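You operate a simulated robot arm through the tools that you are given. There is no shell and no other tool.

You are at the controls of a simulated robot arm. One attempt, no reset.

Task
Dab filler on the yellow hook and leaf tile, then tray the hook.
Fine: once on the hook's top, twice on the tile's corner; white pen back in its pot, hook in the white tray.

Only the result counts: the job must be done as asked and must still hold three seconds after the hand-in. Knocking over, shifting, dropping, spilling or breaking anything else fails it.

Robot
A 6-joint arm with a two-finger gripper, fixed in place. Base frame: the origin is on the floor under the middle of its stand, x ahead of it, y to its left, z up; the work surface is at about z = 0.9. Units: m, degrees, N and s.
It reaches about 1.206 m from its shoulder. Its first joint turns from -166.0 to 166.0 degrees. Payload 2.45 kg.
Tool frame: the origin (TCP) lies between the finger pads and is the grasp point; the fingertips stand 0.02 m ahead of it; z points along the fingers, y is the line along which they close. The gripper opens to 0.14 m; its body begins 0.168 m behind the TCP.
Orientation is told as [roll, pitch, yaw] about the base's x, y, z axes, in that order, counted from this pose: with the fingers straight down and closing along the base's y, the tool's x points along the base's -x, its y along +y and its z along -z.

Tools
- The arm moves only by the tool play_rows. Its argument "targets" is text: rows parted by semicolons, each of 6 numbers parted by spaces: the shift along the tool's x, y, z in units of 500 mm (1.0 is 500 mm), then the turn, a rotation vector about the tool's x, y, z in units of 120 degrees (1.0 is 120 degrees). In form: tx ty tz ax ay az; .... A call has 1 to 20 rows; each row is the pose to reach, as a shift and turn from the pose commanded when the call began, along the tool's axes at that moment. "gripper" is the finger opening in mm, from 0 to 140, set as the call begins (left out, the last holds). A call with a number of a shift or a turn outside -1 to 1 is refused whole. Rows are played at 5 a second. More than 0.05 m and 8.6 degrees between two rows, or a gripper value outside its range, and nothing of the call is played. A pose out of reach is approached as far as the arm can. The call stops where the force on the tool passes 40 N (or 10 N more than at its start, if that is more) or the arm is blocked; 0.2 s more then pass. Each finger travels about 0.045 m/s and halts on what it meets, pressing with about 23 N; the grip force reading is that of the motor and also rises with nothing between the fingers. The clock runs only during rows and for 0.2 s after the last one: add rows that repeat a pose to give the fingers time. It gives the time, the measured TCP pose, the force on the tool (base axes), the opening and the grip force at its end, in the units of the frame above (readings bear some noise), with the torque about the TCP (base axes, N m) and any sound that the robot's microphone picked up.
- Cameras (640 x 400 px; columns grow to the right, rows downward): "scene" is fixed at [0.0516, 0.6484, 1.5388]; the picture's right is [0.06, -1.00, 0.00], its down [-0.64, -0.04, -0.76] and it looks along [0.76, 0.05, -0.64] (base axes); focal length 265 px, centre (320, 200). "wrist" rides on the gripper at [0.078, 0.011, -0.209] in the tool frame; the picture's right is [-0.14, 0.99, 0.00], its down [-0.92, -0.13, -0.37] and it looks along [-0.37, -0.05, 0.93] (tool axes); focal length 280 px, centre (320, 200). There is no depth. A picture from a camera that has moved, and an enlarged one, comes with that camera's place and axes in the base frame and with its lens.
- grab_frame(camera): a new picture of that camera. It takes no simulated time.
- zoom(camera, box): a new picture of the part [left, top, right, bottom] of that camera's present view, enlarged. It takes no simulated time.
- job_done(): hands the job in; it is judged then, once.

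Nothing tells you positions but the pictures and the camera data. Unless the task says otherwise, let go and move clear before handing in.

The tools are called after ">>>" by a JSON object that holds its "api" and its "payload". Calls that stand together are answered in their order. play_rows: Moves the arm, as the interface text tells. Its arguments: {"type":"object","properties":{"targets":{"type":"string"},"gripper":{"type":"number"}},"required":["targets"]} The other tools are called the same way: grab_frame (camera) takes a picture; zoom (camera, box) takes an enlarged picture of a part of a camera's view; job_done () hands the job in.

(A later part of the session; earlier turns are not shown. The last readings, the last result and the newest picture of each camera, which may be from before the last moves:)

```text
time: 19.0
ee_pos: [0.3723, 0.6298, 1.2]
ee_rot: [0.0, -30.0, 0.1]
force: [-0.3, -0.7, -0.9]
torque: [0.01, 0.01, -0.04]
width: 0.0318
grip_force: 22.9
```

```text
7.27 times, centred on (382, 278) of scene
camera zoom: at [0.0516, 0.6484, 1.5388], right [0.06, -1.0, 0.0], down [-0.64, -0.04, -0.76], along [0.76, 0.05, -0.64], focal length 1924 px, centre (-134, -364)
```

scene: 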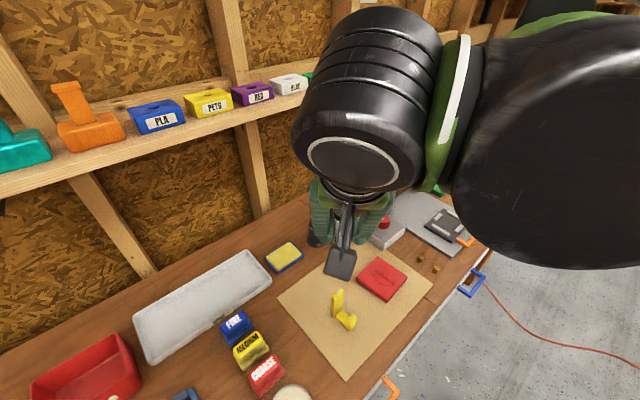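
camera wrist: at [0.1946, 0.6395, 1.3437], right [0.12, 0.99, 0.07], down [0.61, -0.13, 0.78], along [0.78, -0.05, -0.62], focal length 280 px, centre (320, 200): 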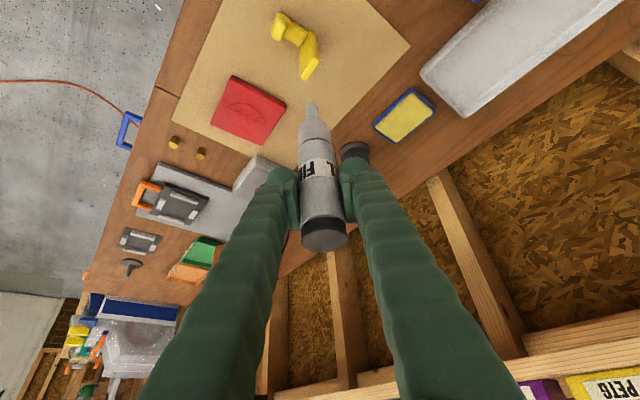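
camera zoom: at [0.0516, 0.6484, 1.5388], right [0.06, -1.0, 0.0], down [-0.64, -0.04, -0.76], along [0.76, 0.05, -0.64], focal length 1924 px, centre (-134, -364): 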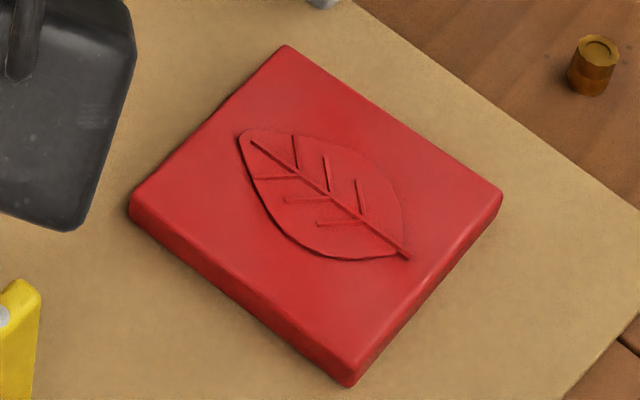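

The tile has no damaged corner, so I'll use the corner nearest the hook, at about (0.472, 0.576), landing about 13 mm in from it. I'm moving over that point and down to a hover.

>>> {"api": "play_rows", "payload": {"targets": "-0.0569 -0.0445 0.0329 0 0 0; -0.1139 -0.0889 0.0657 0 0 0; -0.1708 -0.1334 0.0986 0 0 0; -0.1375 -0.1334 0.1563 0 0 0; -0.1041 -0.1334 0.2141 0 0 0; -0.0708 -0.1334 0.2718 0 0 0; -0.0708 -0.1334 0.2718 0 0 0"}}

>>> {"api": "zoom", "payload": {"camera": "wrist", "box": [250, 20, 360, 125]}}

>>> {"api": "zoom", "payload": {"camera": "scene", "box": [320, 200, 440, 310]}}

```text
time: 20.6
ee_pos: [0.4712, 0.5616, 1.1002]
ee_rot: [-0.1, -30.0, 0.0]
force: [0.7, -0.4, -0.9]
torque: [-0.02, -0.04, 0.02]
width: 0.0315
grip_force: 22.6
```

```text
3.81 times, centred on (305, 72) of wrist
camera zoom: at [0.2982, 0.5736, 1.243], right [0.12, 0.99, 0.07], down [0.61, -0.13, 0.78], along [0.78, -0.05, -0.62], focal length 1068 px, centre (377, 686)
```

zoom: 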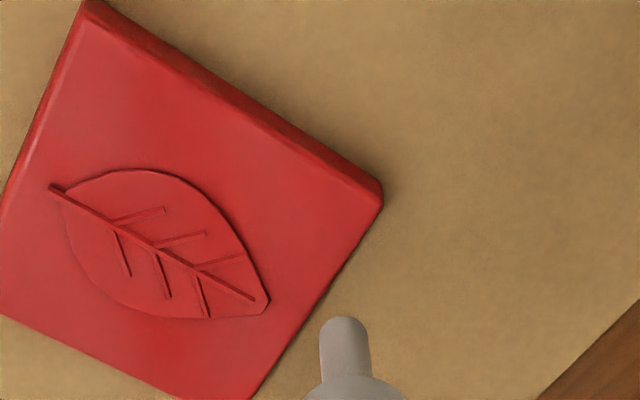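

```text
3.64 times, centred on (380, 255) of scene
camera zoom: at [0.0516, 0.6484, 1.5388], right [0.06, -1.0, 0.0], down [-0.64, -0.04, -0.76], along [0.76, 0.05, -0.64], focal length 962 px, centre (102, 0)
```

zoom: 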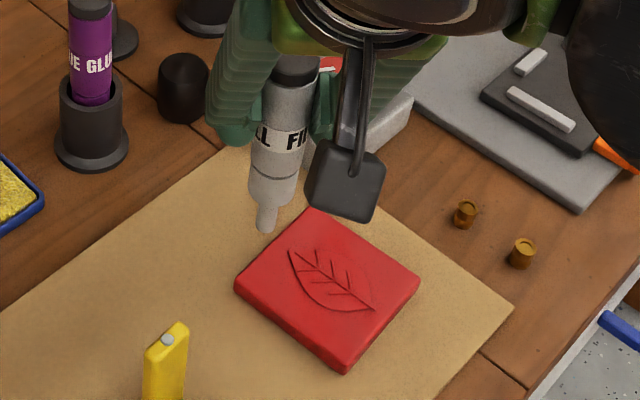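

The nib hovers about 6 cm above the point roughly 15 mm inside the tile's corner. I'll descend most of the way, then step down gently.

>>> {"api": "play_rows", "payload": {"targets": "0.012 0 0.0208 0 0 0; 0.024 0 0.0416 0 0 0; 0.036 0 0.0624 0 0 0; 0.045 0 0.0779 0 0 0; 0.045 0 0.0779 0 0 0"}}

>>> {"api": "zoom", "payload": {"camera": "wrist", "box": [270, 50, 350, 125]}}

>>> {"api": "zoom", "payload": {"camera": "scene", "box": [330, 230, 400, 300]}}

```text
time: 21.8
ee_pos: [0.4706, 0.5618, 1.0546]
ee_rot: [0.0, -30.0, 0.1]
force: [0.0, -0.6, -0.2]
torque: [-0.03, 0.0, -0.05]
width: 0.0312
grip_force: 23.2
```

```text
5.33 times, centred on (310, 88) of wrist
camera zoom: at [0.2977, 0.5745, 1.1974], right [0.12, 0.99, 0.07], down [0.61, -0.13, 0.78], along [0.78, -0.05, -0.62], focal length 1495 px, centre (373, 800)
```

zoom: 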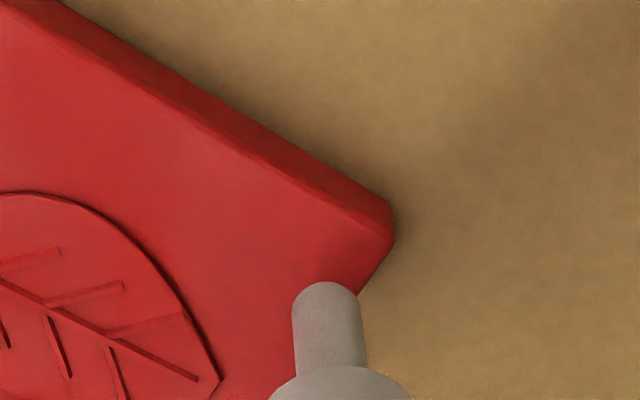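

```text
5.71 times, centred on (365, 265) of scene
camera zoom: at [0.0516, 0.6484, 1.5388], right [0.06, -1.0, 0.0], down [-0.64, -0.04, -0.76], along [0.76, 0.05, -0.64], focal length 1512 px, centre (63, -171)
```

zoom: 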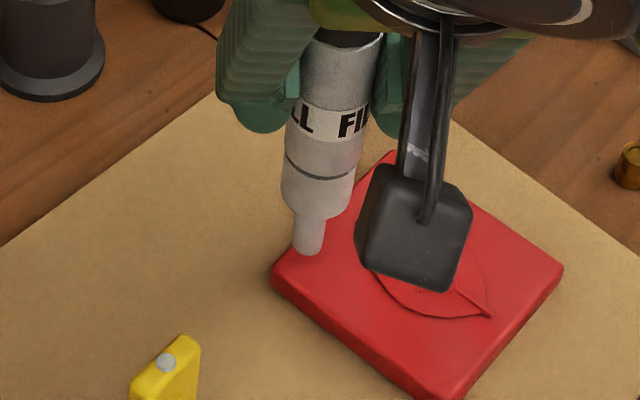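

The nib is just above the tile, well within its corner. I'll step down a few millimetres at a time until the force shows contact.

>>> {"api": "play_rows", "payload": {"targets": "0.001 0 0.00173 0 0 0; 0.002 0 0.00346 0 0 0; 0.003 0 0.0052 0 0 0; 0.004 0 0.00693 0 0 0; 0.005 0 0.00866 0 0 0; 0.005 0 0.00866 0 0 0"}}

```text
time: 23.2
ee_pos: [0.4708, 0.5633, 1.0496]
ee_rot: [0.0, -30.1, 0.0]
force: [0.1, -0.8, -0.5]
torque: [0.0, -0.01, -0.03]
width: 0.0317
grip_force: 22.9
```

>>> {"api": "play_rows", "payload": {"targets": "0.001 0 0.00173 0 0 0; 0.002 0 0.00346 0 0 0; 0.003 0 0.0052 0 0 0; 0.003 0 0.0052 0 0 0"}}

>>> {"api": "zoom", "payload": {"camera": "scene", "box": [340, 245, 390, 290]}}

```text
time: 24.2
ee_pos: [0.4722, 0.5629, 1.0464]
ee_rot: [0.0, -30.0, 0.0]
force: [-0.4, -0.8, -0.8]
torque: [-0.01, 0.01, 0.0]
width: 0.0315
grip_force: 22.9
```

```text
8.89 times, centred on (365, 268) of scene
camera zoom: at [0.0516, 0.6484, 1.5388], right [0.06, -1.0, 0.0], down [-0.64, -0.04, -0.76], along [0.76, 0.05, -0.64], focal length 2352 px, centre (-80, -400)
```

zoom: 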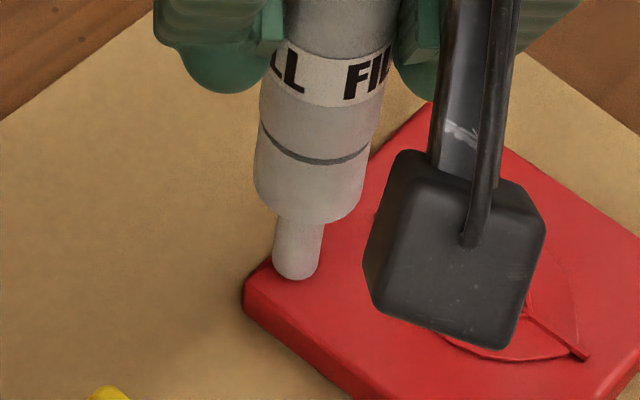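

The nib is still a few millimetres above the tile surface. Continuing down in 1 mm rows.

>>> {"api": "play_rows", "payload": {"targets": "0.001 0 0.00173 0 0 0; 0.002 0 0.00346 0 0 0; 0.002 0 0.00346 0 0 0"}}

```text
time: 25.0
ee_pos: [0.4705, 0.5626, 1.0456]
ee_rot: [0.0, -30.0, 0.0]
force: [1.0, 0.8, 15.5]
torque: [0.08, -0.11, 0.01]
width: 0.0313
grip_force: 22.8
```

First tile contact: 15.5 N at TCP z ≈ 1.045. I'll lift 4 cm and look at the mark.

>>> {"api": "play_rows", "payload": {"targets": "-0.01 0 -0.01732 0 0 0; -0.025 0 -0.0433 0 0 0; -0.04 0 -0.06928 0 0 0; -0.04 0 -0.06928 0 0 0"}}

>>> {"api": "zoom", "payload": {"camera": "wrist", "box": [250, 20, 360, 125]}}

>>> {"api": "zoom", "payload": {"camera": "scene", "box": [330, 230, 400, 300]}}

```text
time: 26.0
ee_pos: [0.4709, 0.5622, 1.0843]
ee_rot: [-0.1, -30.0, 0.0]
force: [0.4, -0.4, -0.6]
torque: [-0.01, -0.01, 0.05]
width: 0.0309
grip_force: 23.0
```

```text
3.81 times, centred on (305, 72) of wrist
camera zoom: at [0.2972, 0.5749, 1.2277], right [0.12, 0.99, 0.07], down [0.61, -0.13, 0.78], along [0.78, -0.05, -0.62], focal length 1068 px, centre (377, 686)
```

zoom: 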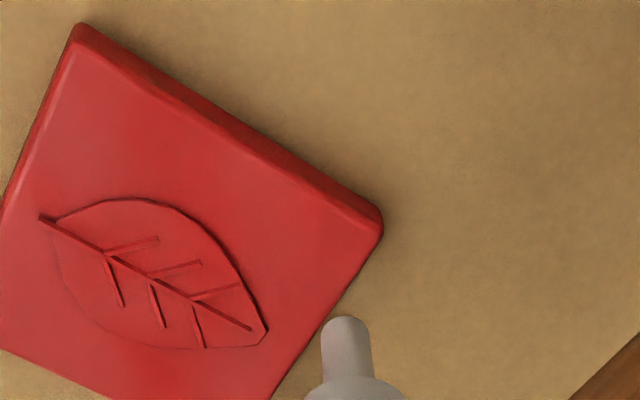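

```text
5.71 times, centred on (365, 265) of scene
camera zoom: at [0.0516, 0.6484, 1.5388], right [0.06, -1.0, 0.0], down [-0.64, -0.04, -0.76], along [0.76, 0.05, -0.64], focal length 1512 px, centre (63, -171)
```

zoom: 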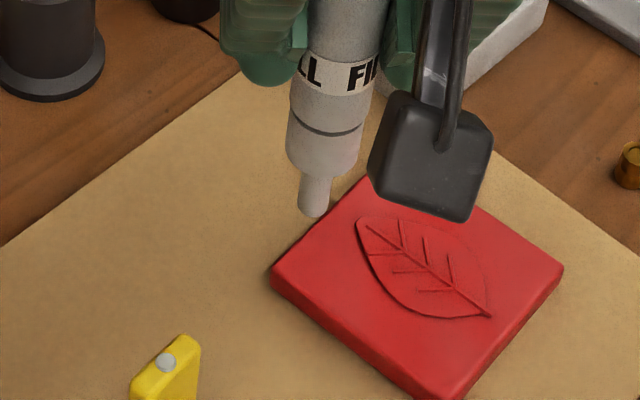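

I felt the contact, but I don't see a dab on the tile yet. I'll zoom tightly on that corner to check for any mark.

>>> {"api": "zoom", "payload": {"camera": "scene", "box": [362, 262, 394, 282]}}

>>> {"api": "zoom", "payload": {"camera": "wrist", "box": [270, 60, 310, 100]}}

>>> {"api": "zoom", "payload": {"camera": "scene", "box": [338, 270, 378, 300]}}

```text
16.00 times, centred on (378, 272) of scene
camera zoom: at [0.0516, 0.6484, 1.5388], right [0.06, -1.0, 0.0], down [-0.64, -0.04, -0.76], along [0.76, 0.05, -0.64], focal length 4233 px, centre (-608, -952)
```

zoom: 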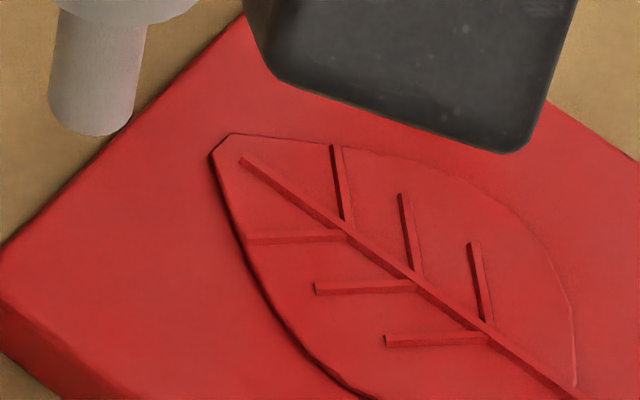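

```text
10.00 times, centred on (290, 80) of wrist
camera zoom: at [0.2972, 0.5749, 1.2277], right [0.12, 0.99, 0.07], down [0.61, -0.13, 0.78], along [0.78, -0.05, -0.62], focal length 2804 px, centre (620, 1400)
```

zoom: 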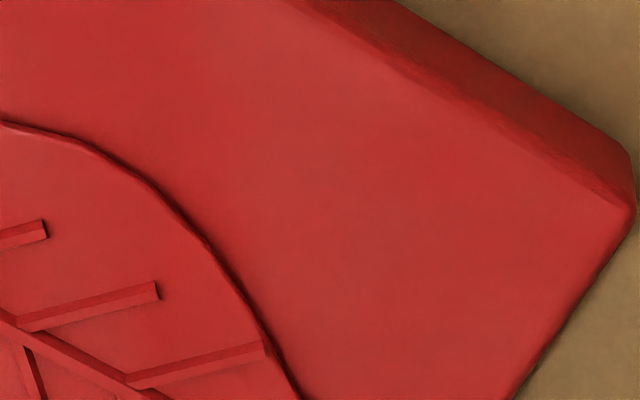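

```text
13.33 times, centred on (358, 285) of scene
camera zoom: at [0.0516, 0.6484, 1.5388], right [0.06, -1.0, 0.0], down [-0.64, -0.04, -0.76], along [0.76, 0.05, -0.64], focal length 3528 px, centre (-187, -933)
```

zoom: 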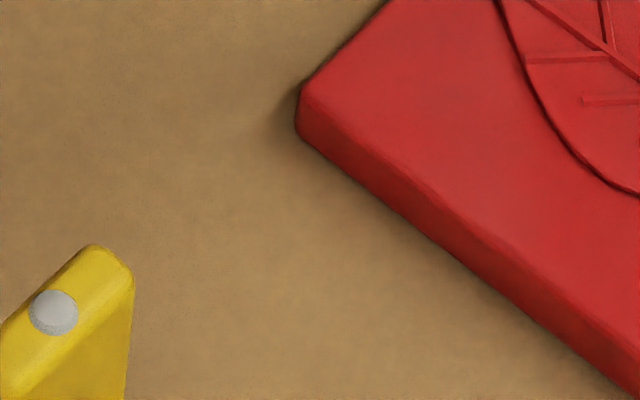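

There's no mark on the tile, so where the nib landed may not have counted. I'll inspect each tile corner at high zoom for a hint of a specific spot.

>>> {"api": "zoom", "payload": {"camera": "scene", "box": [366, 284, 398, 306]}}

>>> {"api": "zoom", "payload": {"camera": "scene", "box": [386, 264, 418, 286]}}

>>> {"api": "zoom", "payload": {"camera": "wrist", "box": [235, 10, 295, 60]}}

>>> {"api": "grab_frame", "payload": {"camera": "wrist"}}

```text
16.00 times, centred on (382, 295) of scene
camera zoom: at [0.0516, 0.6484, 1.5388], right [0.06, -1.0, 0.0], down [-0.64, -0.04, -0.76], along [0.76, 0.05, -0.64], focal length 4233 px, centre (-672, -1320)
```

zoom: 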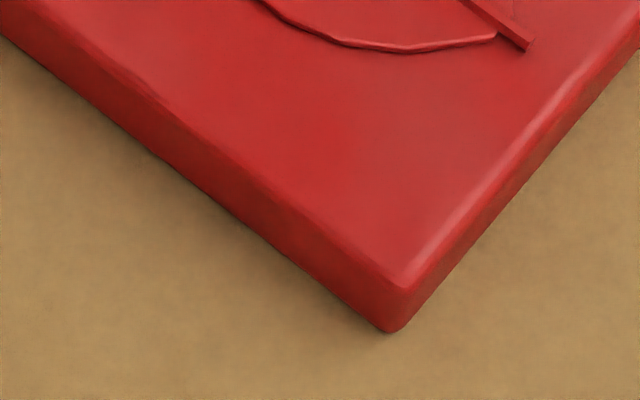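

```text
16.00 times, centred on (402, 275) of scene
camera zoom: at [0.0516, 0.6484, 1.5388], right [0.06, -1.0, 0.0], down [-0.64, -0.04, -0.76], along [0.76, 0.05, -0.64], focal length 4233 px, centre (-992, -1000)
```

zoom: 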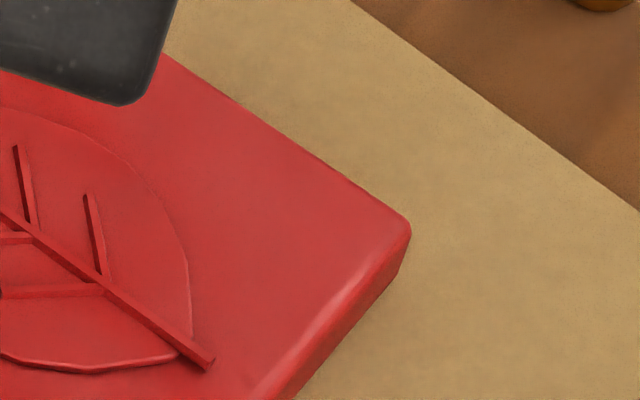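

```text
8.00 times, centred on (265, 35) of wrist
camera zoom: at [0.2972, 0.5749, 1.2277], right [0.12, 0.99, 0.07], down [0.61, -0.13, 0.78], along [0.78, -0.05, -0.62], focal length 2243 px, centre (760, 1520)
```

zoom: 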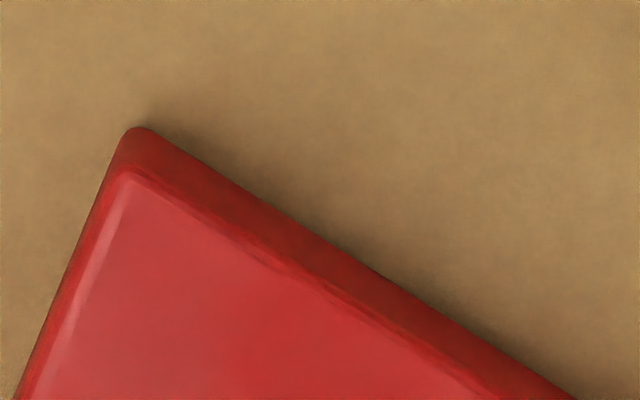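

```text
taken
camera wrist: at [0.2972, 0.5749, 1.2277], right [0.12, 0.99, 0.07], down [0.61, -0.13, 0.78], along [0.78, -0.05, -0.62], focal length 280 px, centre (320, 200)
```

wrist: 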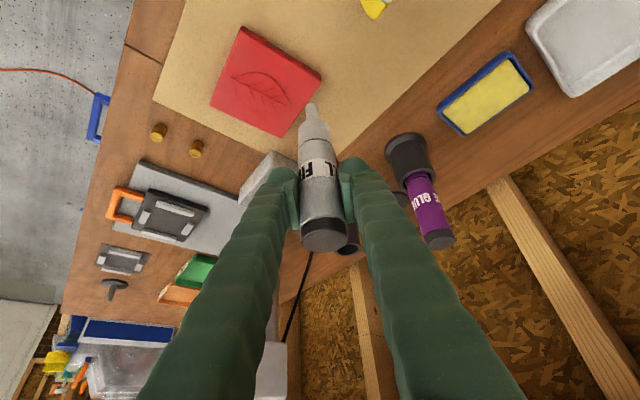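

No special corner mark shows anywhere, so I'll touch nearer the very tip of this same corner, gently, and look while in contact. First I shift about 6.5 mm toward the corner and lower to just above the surface.

>>> {"api": "play_rows", "payload": {"targets": "0.001 0.013 0 0 0 0; 0.018 0.013 0.0295 0 0 0; 0.034 0.013 0.0572 0 0 0; 0.034 0.013 0.0572 0 0 0"}}

>>> {"api": "zoom", "payload": {"camera": "scene", "box": [340, 250, 390, 290]}}

>>> {"api": "zoom", "payload": {"camera": "wrist", "box": [270, 50, 350, 125]}}

```text
time: 27.0
ee_pos: [0.4714, 0.5699, 1.0524]
ee_rot: [-0.1, -30.1, 0.0]
force: [-0.9, 0.5, -1.6]
torque: [-0.01, 0.01, 0.01]
width: 0.0313
grip_force: 23.0
```

```text
10.00 times, centred on (365, 270) of scene
camera zoom: at [0.0516, 0.6484, 1.5388], right [0.06, -1.0, 0.0], down [-0.64, -0.04, -0.76], along [0.76, 0.05, -0.64], focal length 2646 px, centre (-130, -500)
```

zoom: 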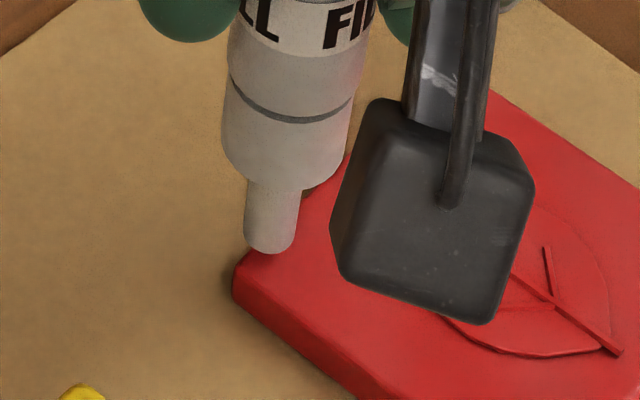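

```text
5.33 times, centred on (310, 88) of wrist
camera zoom: at [0.2977, 0.5815, 1.1935], right [0.12, 0.99, 0.07], down [0.61, -0.13, 0.78], along [0.78, -0.05, -0.62], focal length 1495 px, centre (373, 800)
```

zoom: 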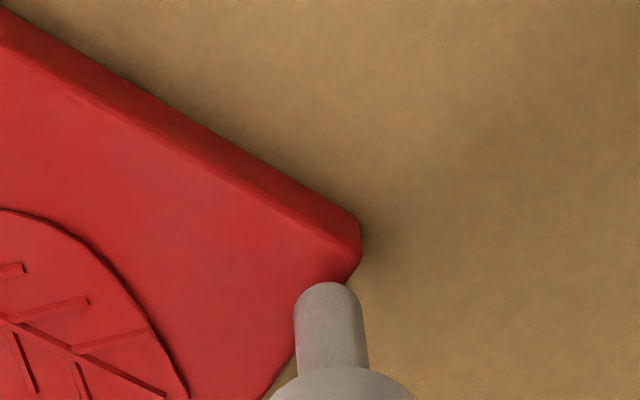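

The nib is right over the corner's tip now. I'll lower it gently in half-millimetre rows.

>>> {"api": "play_rows", "payload": {"targets": "0.001 0 0.00173 0 0 0; 0.002 0 0.00346 0 0 0; 0.003 0 0.0052 0 0 0; 0.004 0 0.00693 0 0 0; 0.004 0 0.00693 0 0 0"}}

```text
time: 28.2
ee_pos: [0.4702, 0.5682, 1.0485]
ee_rot: [0.0, -30.0, -0.1]
force: [1.4, 0.8, -1.2]
torque: [0.01, -0.01, 0.02]
width: 0.0312
grip_force: 23.3
```

>>> {"api": "play_rows", "payload": {"targets": "0.0005 0 0.00087 0 0 0; 0.001 0 0.00173 0 0 0; 0.0015 0 0.0026 0 0 0; 0.0015 0 0.0026 0 0 0"}}

>>> {"api": "zoom", "payload": {"camera": "scene", "box": [350, 255, 390, 287]}}

>>> {"api": "zoom", "payload": {"camera": "wrist", "box": [290, 80, 340, 120]}}

```text
time: 29.2
ee_pos: [0.4703, 0.5688, 1.0464]
ee_rot: [-0.1, -30.0, 0.0]
force: [0.4, -0.5, -1.3]
torque: [-0.01, 0.01, 0.0]
width: 0.0313
grip_force: 22.7
```

```text
12.50 times, centred on (370, 271) of scene
camera zoom: at [0.0516, 0.6484, 1.5388], right [0.06, -1.0, 0.0], down [-0.64, -0.04, -0.76], along [0.76, 0.05, -0.64], focal length 3307 px, centre (-305, -688)
```

zoom: 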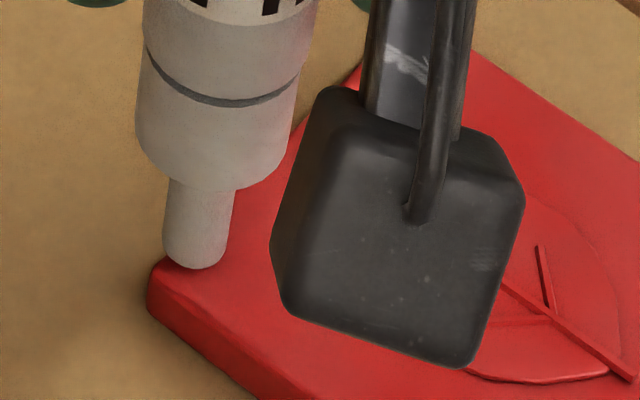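

```text
10.00 times, centred on (315, 100) of wrist
camera zoom: at [0.2975, 0.5809, 1.1888], right [0.12, 0.99, 0.07], down [0.61, -0.13, 0.78], along [0.78, -0.05, -0.62], focal length 2804 px, centre (370, 1200)
```

zoom: 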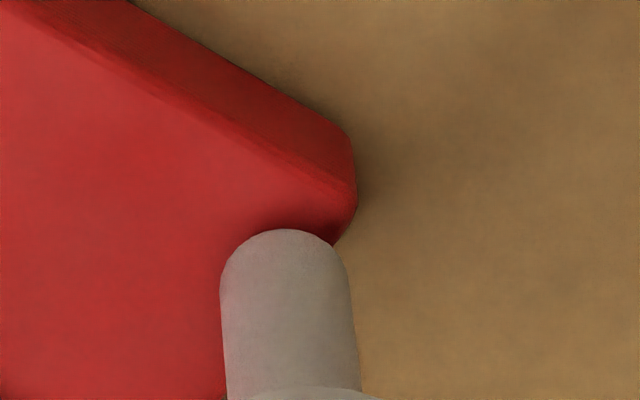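

The nib is now a hair above the corner's tip. Half a millimetre more at a time.

>>> {"api": "play_rows", "payload": {"targets": "0.0005 0 0.00087 0 0 0; 0.0005 0 0.00087 0 0 0; 0.0005 0 0.00087 0 0 0"}}

>>> {"api": "zoom", "payload": {"camera": "wrist", "box": [290, 80, 340, 120]}}

```text
time: 30.0
ee_pos: [0.4699, 0.5688, 1.0461]
ee_rot: [0.0, -30.0, 0.0]
force: [1.0, -0.3, 3.8]
torque: [0.0, -0.03, 0.01]
width: 0.0312
grip_force: 22.9
```

```text
10.00 times, centred on (315, 100) of wrist
camera zoom: at [0.2973, 0.5809, 1.1883], right [0.12, 0.99, 0.07], down [0.61, -0.13, 0.78], along [0.78, -0.05, -0.62], focal length 2804 px, centre (370, 1200)
```

zoom: 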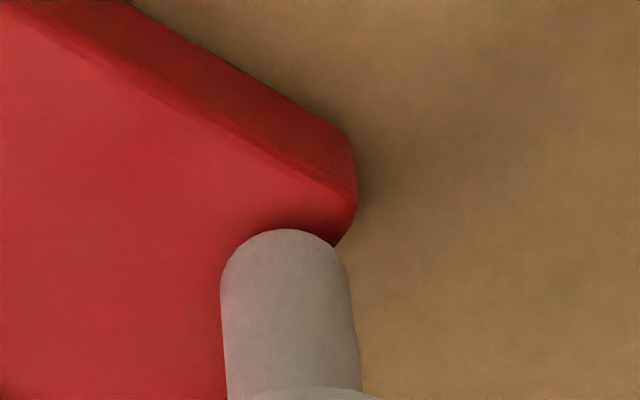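

Light contact at about 5 N and no bead yet. I'll press slightly more, to about the force that marked the hook.

>>> {"api": "play_rows", "payload": {"targets": "0.0005 0 0.00087 0 0 0; 0.0005 0 0.00087 0 0 0; 0.0005 0 0.00087 0 0 0"}}

>>> {"api": "zoom", "payload": {"camera": "wrist", "box": [290, 80, 340, 120]}}

>>> {"api": "zoom", "payload": {"camera": "scene", "box": [350, 255, 390, 287]}}

```text
time: 30.8
ee_pos: [0.471, 0.5683, 1.0456]
ee_rot: [0.0, -30.0, 0.1]
force: [-1.0, -0.3, 16.3]
torque: [0.01, 0.15, 0.04]
width: 0.0311
grip_force: 23.0
```

```text
10.00 times, centred on (315, 100) of wrist
camera zoom: at [0.2975, 0.5806, 1.1879], right [0.12, 0.99, 0.07], down [0.61, -0.13, 0.78], along [0.78, -0.05, -0.62], focal length 2804 px, centre (370, 1200)
```

zoom: 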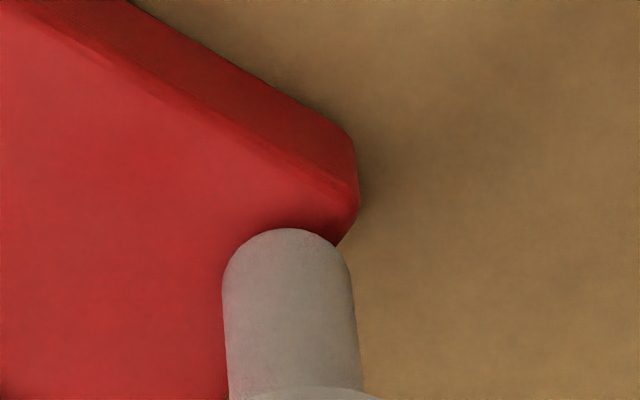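

```text
12.50 times, centred on (370, 271) of scene
camera zoom: at [0.0516, 0.6484, 1.5388], right [0.06, -1.0, 0.0], down [-0.64, -0.04, -0.76], along [0.76, 0.05, -0.64], focal length 3307 px, centre (-305, -688)
```

zoom: 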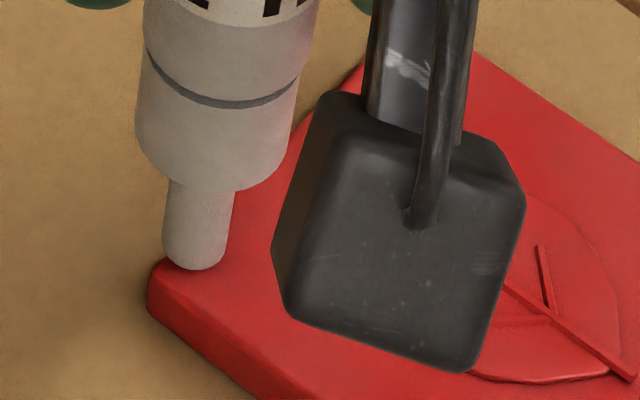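

Still no bead at 16 N on this corner; on the hook it showed right at contact, near the hook's centre, so the tile's spot may be at a different corner. I'll lift and look again.

>>> {"api": "play_rows", "payload": {"targets": "-0.01 0 -0.01732 0 0 0; -0.035 0 -0.0606 0 0 0; -0.06 0 -0.1039 0 0 0; -0.08 0 -0.1386 0 0 0; -0.08 0 -0.1386 0 0 0"}}

>>> {"api": "zoom", "payload": {"camera": "wrist", "box": [220, 10, 360, 125]}}

>>> {"api": "zoom", "payload": {"camera": "scene", "box": [320, 230, 420, 340]}}

>>> {"api": "zoom", "payload": {"camera": "scene", "box": [325, 282, 361, 332]}}

```text
time: 32.0
ee_pos: [0.472, 0.5676, 1.1262]
ee_rot: [0.0, -30.0, -0.1]
force: [-0.2, -0.4, -0.6]
torque: [0.0, -0.01, -0.01]
width: 0.0308
grip_force: 23.0
```

```text
3.48 times, centred on (290, 68) of wrist
camera zoom: at [0.2986, 0.5805, 1.2683], right [0.12, 0.99, 0.07], down [0.61, -0.13, 0.78], along [0.78, -0.05, -0.62], focal length 975 px, centre (424, 661)
```

zoom: 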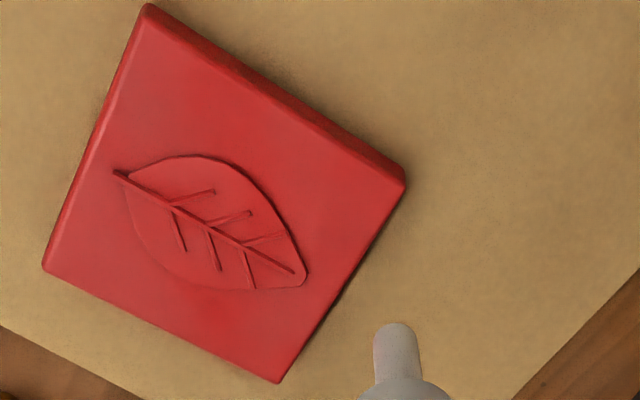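

```text
3.64 times, centred on (370, 285) of scene
camera zoom: at [0.0516, 0.6484, 1.5388], right [0.06, -1.0, 0.0], down [-0.64, -0.04, -0.76], along [0.76, 0.05, -0.64], focal length 962 px, centre (138, -109)
```

zoom: 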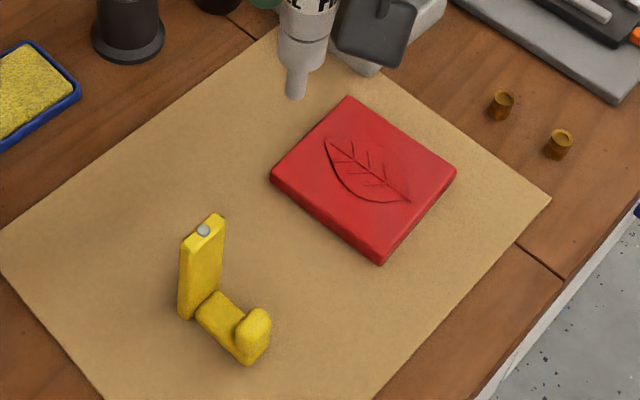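

```text
8.00 times, centred on (343, 307) of scene
camera zoom: at [0.0516, 0.6484, 1.5388], right [0.06, -1.0, 0.0], down [-0.64, -0.04, -0.76], along [0.76, 0.05, -0.64], focal length 2117 px, centre (136, -656)
```

zoom: 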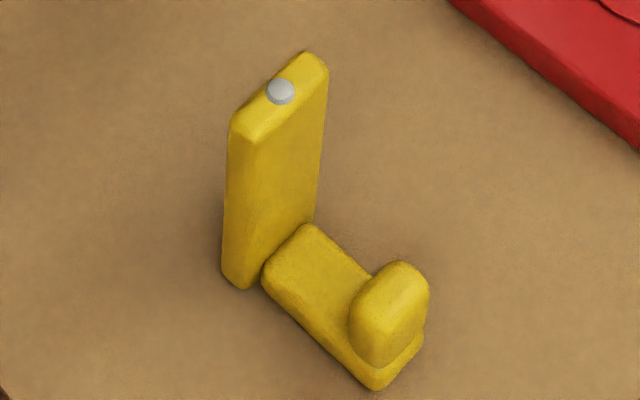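

The bead sits exactly at the hook-top centre while my nib was about 6 mm further in x, so beads appear at fixed spots and the pen is offset +6 mm in x from the TCP. I'll try the tile corner at about (0.544, 0.513), correcting for that offset.

>>> {"api": "play_rows", "payload": {"targets": "-0.0472 -0.0565 0.0273 0 0 0; -0.0944 -0.113 0.0545 0 0 0; -0.0744 -0.113 0.0891 0 0 0; -0.0544 -0.113 0.1238 0 0 0; -0.0344 -0.113 0.1584 0 0 0; -0.0344 -0.113 0.1584 0 0 0"}}

>>> {"api": "zoom", "payload": {"camera": "wrist", "box": [250, 40, 360, 125]}}

>>> {"api": "zoom", "payload": {"camera": "scene", "box": [340, 220, 420, 290]}}

```text
time: 33.4
ee_pos: [0.5246, 0.5113, 1.0646]
ee_rot: [0.0, -29.9, -0.1]
force: [-0.3, 0.0, -0.8]
torque: [0.01, -0.03, -0.03]
width: 0.031
grip_force: 22.6
```

```text
4.71 times, centred on (305, 82) of wrist
camera zoom: at [0.3511, 0.5235, 1.2063], right [0.12, 0.99, 0.07], down [0.61, -0.13, 0.78], along [0.78, -0.05, -0.62], focal length 1320 px, centre (391, 753)
```

zoom: 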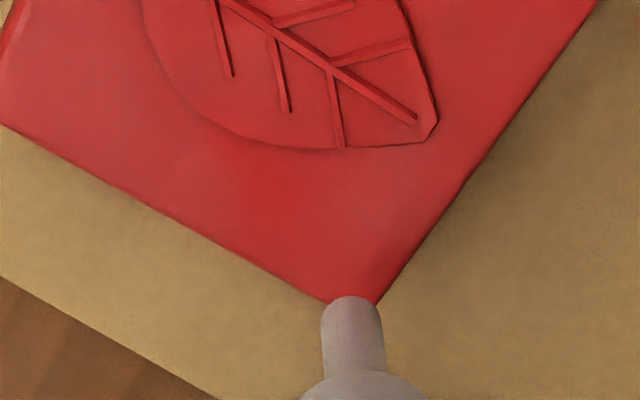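

```text
5.71 times, centred on (380, 255) of scene
camera zoom: at [0.0516, 0.6484, 1.5388], right [0.06, -1.0, 0.0], down [-0.64, -0.04, -0.76], along [0.76, 0.05, -0.64], focal length 1512 px, centre (-23, -114)
```

zoom: 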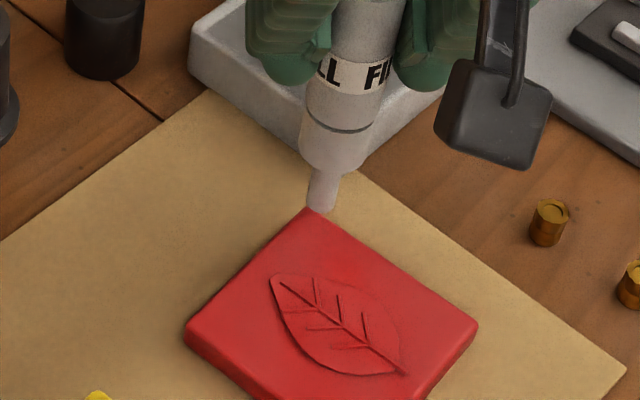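

The nib is above the far corner of the tile. I'll lower it to just short of the known contact height, then step in.

>>> {"api": "play_rows", "payload": {"targets": "0.006 0 0.0104 0 0 0; 0.012 0 0.0208 0 0 0; 0.016 0 0.0277 0 0 0; 0.017 0 0.0294 0 0 0; 0.018 0 0.0312 0 0 0; 0.0185 0 0.032 0 0 0; 0.0185 0 0.032 0 0 0"}}

>>> {"api": "zoom", "payload": {"camera": "wrist", "box": [280, 70, 350, 125]}}

>>> {"api": "zoom", "payload": {"camera": "scene", "box": [360, 235, 410, 275]}}

```text
time: 35.0
ee_pos: [0.5255, 0.5118, 1.0476]
ee_rot: [0.0, -30.0, 0.1]
force: [0.0, 0.3, -1.0]
torque: [-0.01, -0.02, 0.0]
width: 0.031
grip_force: 23.5
```

```text
7.27 times, centred on (315, 98) of wrist
camera zoom: at [0.3523, 0.5242, 1.1893], right [0.12, 0.99, 0.07], down [0.61, -0.13, 0.78], along [0.78, -0.05, -0.62], focal length 2039 px, centre (356, 946)
```

zoom: 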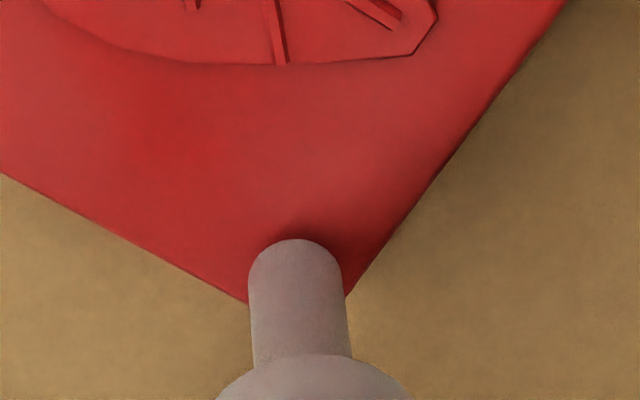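

```text
10.00 times, centred on (385, 255) of scene
camera zoom: at [0.0516, 0.6484, 1.5388], right [0.06, -1.0, 0.0], down [-0.64, -0.04, -0.76], along [0.76, 0.05, -0.64], focal length 2646 px, centre (-330, -350)
```

zoom: 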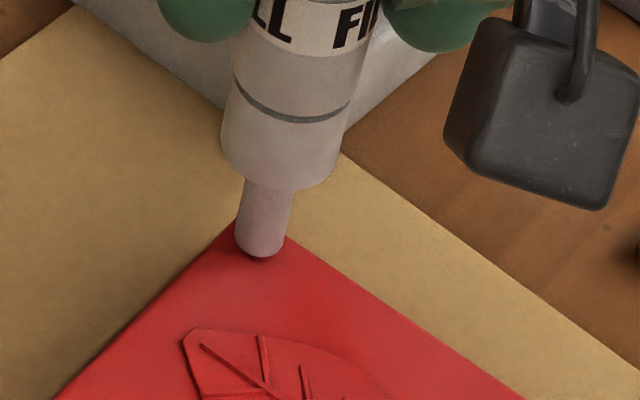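

The nib hovers about a millimetre above a point 12 mm inside this corner. Stepping down half a millimetre at a time.

>>> {"api": "play_rows", "payload": {"targets": "0.0005 0 0.00087 0 0 0; 0.001 0 0.00173 0 0 0; 0.001 0 0.00173 0 0 0"}}

>>> {"api": "zoom", "payload": {"camera": "wrist", "box": [280, 70, 350, 125]}}

```text
time: 35.8
ee_pos: [0.5266, 0.5126, 1.0457]
ee_rot: [0.0, -30.0, 0.0]
force: [-0.2, -0.9, 0.6]
torque: [0.0, 0.05, 0.0]
width: 0.0312
grip_force: 22.7
```

```text
7.27 times, centred on (315, 98) of wrist
camera zoom: at [0.3524, 0.5242, 1.1883], right [0.12, 0.99, 0.07], down [0.61, -0.13, 0.78], along [0.78, -0.05, -0.62], focal length 2039 px, centre (356, 946)
```

zoom: 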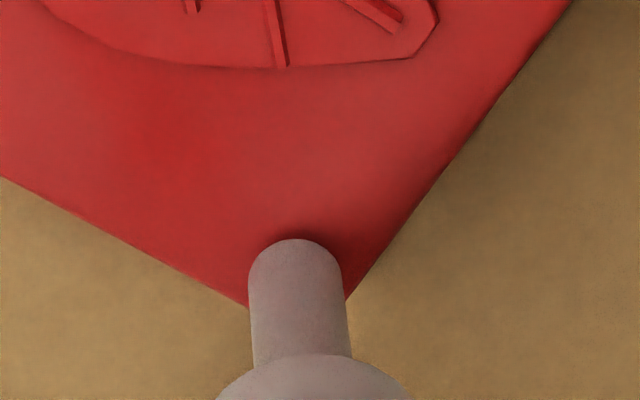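

Barely at the surface. Half a millimetre more for a definite touch.

>>> {"api": "play_rows", "payload": {"targets": "0.0006 0 0.00104 0 0 0; 0.0006 0 0.00104 0 0 0; 0.0006 0 0.00104 0 0 0"}}

>>> {"api": "zoom", "payload": {"camera": "wrist", "box": [280, 70, 350, 125]}}

>>> {"api": "zoom", "payload": {"camera": "scene", "box": [360, 235, 410, 275]}}

```text
time: 36.6
ee_pos: [0.526, 0.5128, 1.0465]
ee_rot: [0.0, -30.0, 0.0]
force: [1.2, -0.6, 15.9]
torque: [0.0, -0.22, 0.0]
width: 0.0312
grip_force: 23.0
```

```text
7.27 times, centred on (315, 98) of wrist
camera zoom: at [0.352, 0.524, 1.1878], right [0.12, 0.99, 0.07], down [0.61, -0.13, 0.78], along [0.78, -0.05, -0.62], focal length 2039 px, centre (356, 946)
```

zoom: 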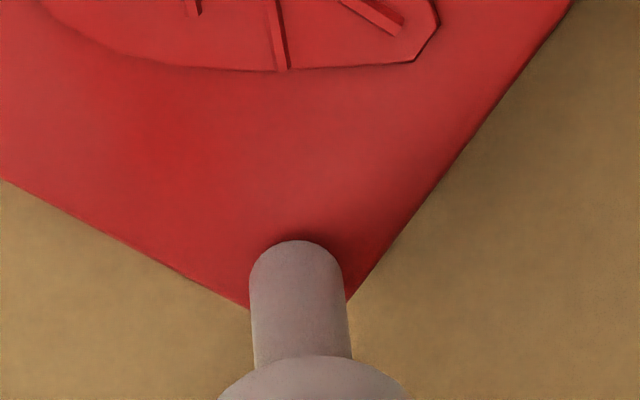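

```text
10.00 times, centred on (385, 255) of scene
camera zoom: at [0.0516, 0.6484, 1.5388], right [0.06, -1.0, 0.0], down [-0.64, -0.04, -0.76], along [0.76, 0.05, -0.64], focal length 2646 px, centre (-330, -350)
```

zoom: 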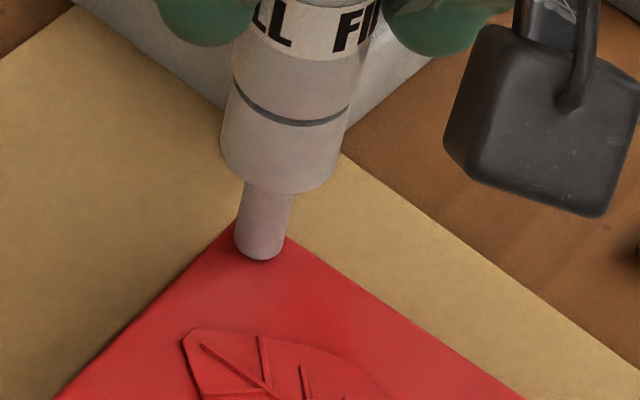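

Contact at 16 N; any bead could be hidden beneath the nib. I'll lift and look.

>>> {"api": "play_rows", "payload": {"targets": "-0.01 0 -0.01732 0 0 0; -0.03 0 -0.05196 0 0 0; -0.05 0 -0.0866 0 0 0; -0.05 0 -0.0866 0 0 0"}}

>>> {"api": "zoom", "payload": {"camera": "wrist", "box": [220, 10, 360, 125]}}

>>> {"api": "zoom", "payload": {"camera": "scene", "box": [340, 220, 420, 310]}}

```text
time: 37.6
ee_pos: [0.5244, 0.5121, 1.0955]
ee_rot: [-0.1, -30.0, 0.0]
force: [-0.2, 0.2, -0.8]
torque: [0.02, 0.0, 0.0]
width: 0.0309
grip_force: 23.2
```

```text
3.48 times, centred on (290, 68) of wrist
camera zoom: at [0.3519, 0.5237, 1.2381], right [0.12, 0.99, 0.07], down [0.61, -0.13, 0.78], along [0.78, -0.05, -0.62], focal length 975 px, centre (424, 661)
```

zoom: 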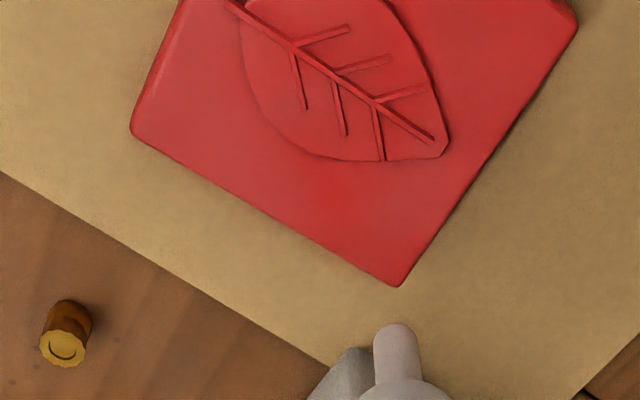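

```text
4.44 times, centred on (380, 265) of scene
camera zoom: at [0.0516, 0.6484, 1.5388], right [0.06, -1.0, 0.0], down [-0.64, -0.04, -0.76], along [0.76, 0.05, -0.64], focal length 1176 px, centre (53, -89)
```

zoom: 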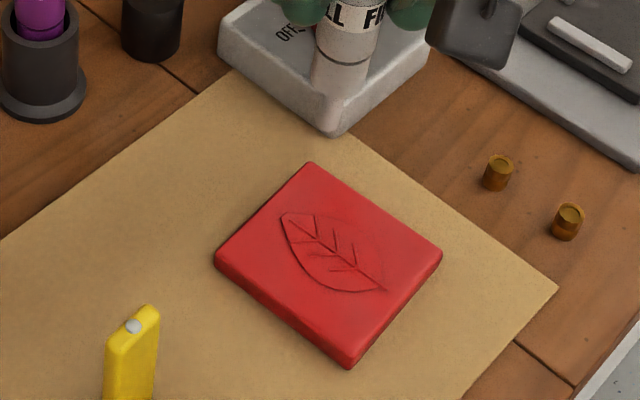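

No bead at this corner either. Next I'll try the corner at about (0.408, 0.503), landing about 12 mm inside it.

>>> {"api": "play_rows", "payload": {"targets": "0.0644 -0.0057 -0.0372 0 0 0; 0.1287 -0.0113 -0.0743 0 0 0; 0.1931 -0.017 -0.1115 0 0 0; 0.2081 -0.017 -0.0855 0 0 0; 0.2231 -0.017 -0.0595 0 0 0; 0.2381 -0.017 -0.0336 0 0 0; 0.2381 -0.017 -0.0336 0 0 0"}}

>>> {"api": "zoom", "payload": {"camera": "wrist", "box": [250, 40, 360, 125]}}

>>> {"api": "zoom", "payload": {"camera": "scene", "box": [340, 230, 440, 320]}}

```text
time: 39.2
ee_pos: [0.4141, 0.5018, 1.0492]
ee_rot: [0.0, -30.0, -0.1]
force: [0.2, -0.6, -0.3]
torque: [0.0, -0.01, 0.02]
width: 0.0312
grip_force: 22.8
```

```text
4.71 times, centred on (305, 82) of wrist
camera zoom: at [0.2403, 0.5142, 1.1916], right [0.12, 0.99, 0.07], down [0.61, -0.13, 0.78], along [0.78, -0.05, -0.62], focal length 1320 px, centre (391, 753)
```

zoom: 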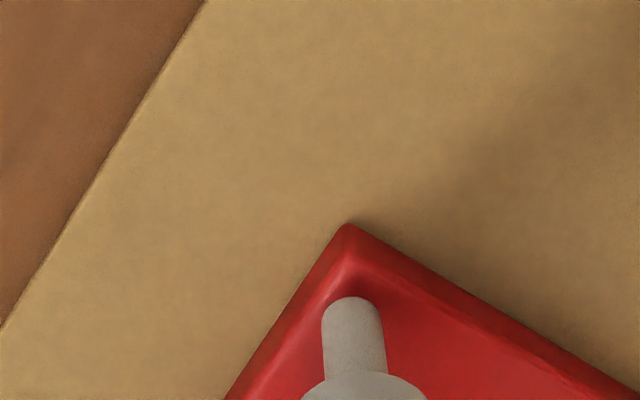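

```text
4.44 times, centred on (390, 275) of scene
camera zoom: at [0.0516, 0.6484, 1.5388], right [0.06, -1.0, 0.0], down [-0.64, -0.04, -0.76], along [0.76, 0.05, -0.64], focal length 1176 px, centre (9, -133)
```

zoom: 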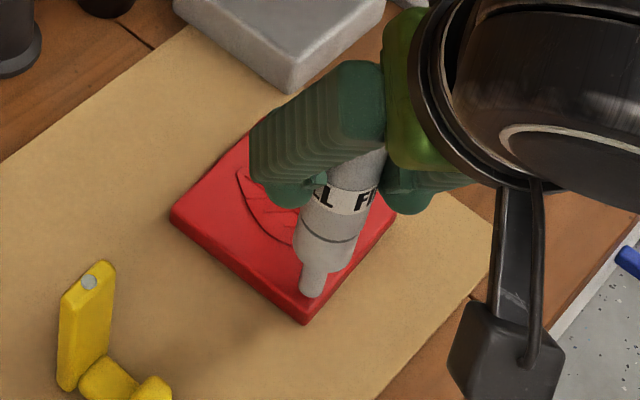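

The nib is about 12 mm inside this near corner, hovering 4 mm up. Stepping down to touch.

>>> {"api": "play_rows", "payload": {"targets": "0.001 0 0.00173 0 0 0; 0.002 0 0.00346 0 0 0; 0.003 0 0.0052 0 0 0; 0.0038 0 0.00658 0 0 0; 0.0038 0 0.00658 0 0 0"}}

```text
time: 40.4
ee_pos: [0.4135, 0.5053, 1.0462]
ee_rot: [0.0, -30.0, 0.0]
force: [0.2, 0.0, -1.9]
torque: [-0.04, -0.01, 0.03]
width: 0.0311
grip_force: 23.0
```

>>> {"api": "play_rows", "payload": {"targets": "0.0005 0 0.00087 0 0 0; 0.001 0 0.00173 0 0 0; 0.001 0 0.00173 0 0 0"}}

>>> {"api": "zoom", "payload": {"camera": "wrist", "box": [280, 70, 350, 125]}}

>>> {"api": "zoom", "payload": {"camera": "scene", "box": [380, 270, 440, 320]}}

```text
time: 41.2
ee_pos: [0.4144, 0.5037, 1.0457]
ee_rot: [0.0, -30.1, 0.0]
force: [0.6, -0.2, 2.9]
torque: [0.09, -0.09, 0.01]
width: 0.0313
grip_force: 23.1
```

```text
7.27 times, centred on (315, 98) of wrist
camera zoom: at [0.2407, 0.5158, 1.188], right [0.12, 0.99, 0.07], down [0.61, -0.13, 0.78], along [0.78, -0.05, -0.62], focal length 2039 px, centre (356, 946)
```

zoom: 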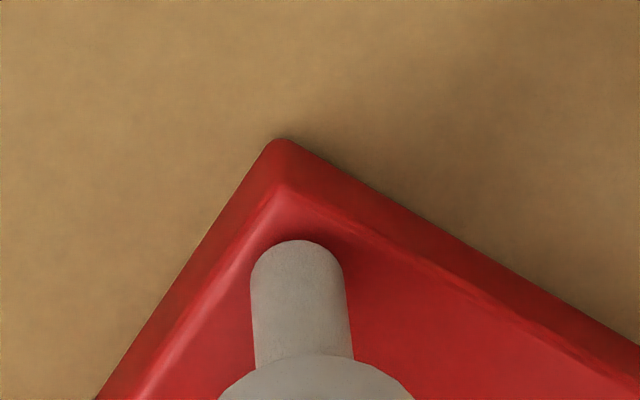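

```text
8.00 times, centred on (410, 295) of scene
camera zoom: at [0.0516, 0.6484, 1.5388], right [0.06, -1.0, 0.0], down [-0.64, -0.04, -0.76], along [0.76, 0.05, -0.64], focal length 2117 px, centre (-400, -560)
```

zoom: 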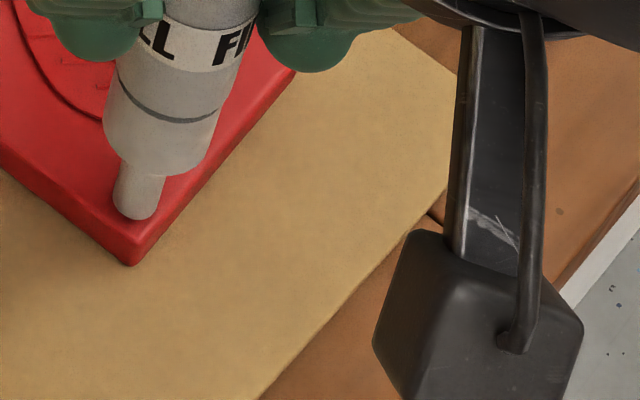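

Light contact; pressing slightly more, then lifting to look.

>>> {"api": "play_rows", "payload": {"targets": "0.0004 0 0.0007 0 0 0; 0.0004 0 0.0007 0 0 0; 0.0004 0 0.0007 0 0 0"}}

>>> {"api": "play_rows", "payload": {"targets": "-0.01 0 -0.01732 0 0 0; -0.03 0 -0.05196 0 0 0; -0.05 0 -0.0866 0 0 0; -0.05 0 -0.0866 0 0 0"}}

>>> {"api": "zoom", "payload": {"camera": "wrist", "box": [220, 10, 360, 125]}}

>>> {"api": "zoom", "payload": {"camera": "scene", "box": [340, 230, 440, 320]}}

```text
time: 42.0
ee_pos: [0.4151, 0.5027, 1.0451]
ee_rot: [0.0, -30.0, 0.0]
force: [1.3, -0.4, 12.7]
torque: [0.03, -0.22, 0.02]
width: 0.0312
grip_force: 22.8
```

```text
time: 43.0
ee_pos: [0.413, 0.5039, 1.0964]
ee_rot: [0.1, -30.0, -0.1]
force: [0.4, -0.4, -0.4]
torque: [0.0, -0.01, -0.02]
width: 0.0312
grip_force: 23.3
```

```text
3.48 times, centred on (290, 68) of wrist
camera zoom: at [0.2402, 0.516, 1.2385], right [0.12, 0.99, 0.07], down [0.61, -0.13, 0.78], along [0.78, -0.05, -0.62], focal length 975 px, centre (424, 661)
```

zoom: 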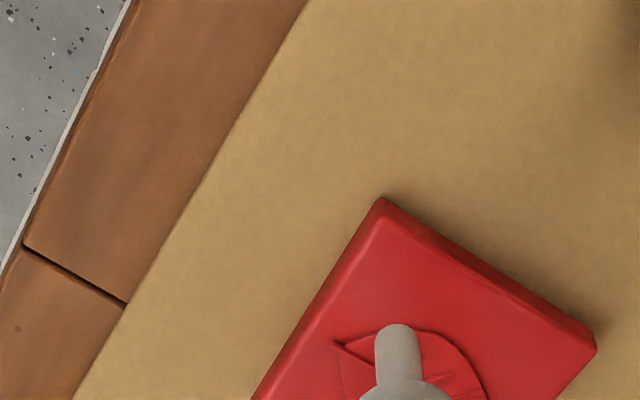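

```text
4.44 times, centred on (390, 275) of scene
camera zoom: at [0.0516, 0.6484, 1.5388], right [0.06, -1.0, 0.0], down [-0.64, -0.04, -0.76], along [0.76, 0.05, -0.64], focal length 1176 px, centre (9, -133)
```

zoom: 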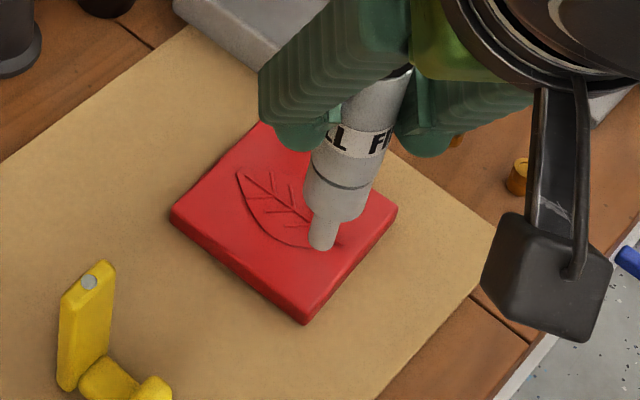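

No bead at this corner. The remaining corner is at about (0.481, 0.439), so I'll try that.

>>> {"api": "play_rows", "payload": {"targets": "-0.035 -0.0347 0.0202 0 0 0; -0.07 -0.0695 0.0404 0 0 0; -0.105 -0.1042 0.0606 0 0 0; -0.09 -0.1042 0.0866 0 0 0; -0.075 -0.1042 0.1126 0 0 0; -0.06 -0.1042 0.1385 0 0 0; -0.06 -0.1042 0.1385 0 0 0"}}

>>> {"api": "zoom", "payload": {"camera": "wrist", "box": [250, 40, 360, 125]}}

>>> {"api": "grab_frame", "payload": {"camera": "scene"}}

```text
time: 44.6
ee_pos: [0.4741, 0.4521, 1.0498]
ee_rot: [0.0, -30.0, 0.0]
force: [0.4, 0.0, -1.0]
torque: [-0.03, 0.02, 0.01]
width: 0.0309
grip_force: 23.2
```

```text
4.71 times, centred on (305, 82) of wrist
camera zoom: at [0.3003, 0.4642, 1.1914], right [0.12, 0.99, 0.07], down [0.61, -0.13, 0.78], along [0.78, -0.05, -0.62], focal length 1320 px, centre (391, 753)
```

zoom: 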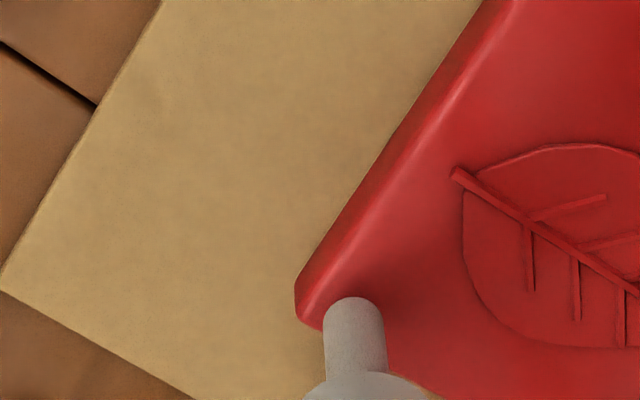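

```text
taken
```

scene: 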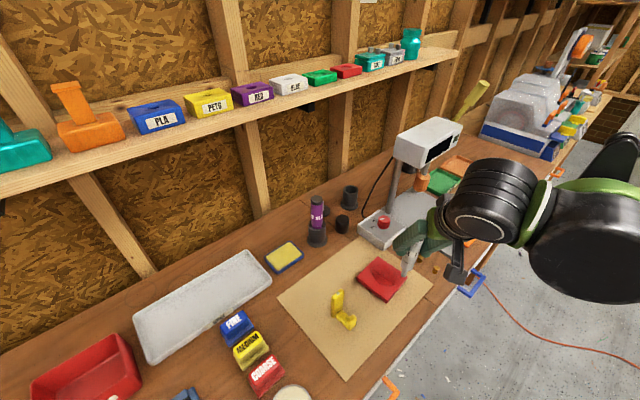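

Nib over the last corner, about 12 mm inside and 4 mm up; nothing else is near the hand. Stepping down to touch.

>>> {"api": "play_rows", "payload": {"targets": "0.001 0 0.00173 0 0 0; 0.002 0 0.00346 0 0 0; 0.003 0 0.0052 0 0 0; 0.004 0 0.00693 0 0 0; 0.004 0 0.00693 0 0 0"}}

>>> {"api": "play_rows", "payload": {"targets": "0.0005 0 0.00087 0 0 0; 0.0008 0 0.00139 0 0 0; 0.0008 0 0.00139 0 0 0"}}

>>> {"api": "zoom", "payload": {"camera": "wrist", "box": [280, 70, 350, 125]}}

```text
time: 45.8
ee_pos: [0.4749, 0.4513, 1.0476]
ee_rot: [0.1, -30.1, -0.1]
force: [0.2, 0.5, -0.4]
torque: [-0.01, 0.01, -0.01]
width: 0.031
grip_force: 22.9
```

```text
time: 46.6
ee_pos: [0.4753, 0.452, 1.046]
ee_rot: [0.0, -29.9, 0.1]
force: [-0.7, -0.9, 2.1]
torque: [-0.02, 0.06, -0.02]
width: 0.0311
grip_force: 22.8
```

```text
7.27 times, centred on (315, 98) of wrist
camera zoom: at [0.3012, 0.4635, 1.188], right [0.12, 0.99, 0.07], down [0.61, -0.13, 0.78], along [0.78, -0.05, -0.62], focal length 2039 px, centre (356, 946)
```

zoom: 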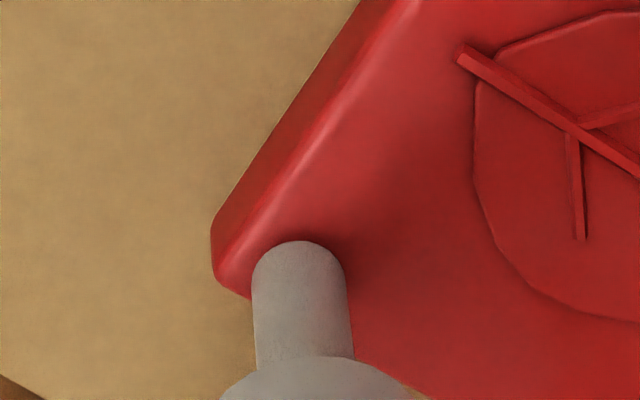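

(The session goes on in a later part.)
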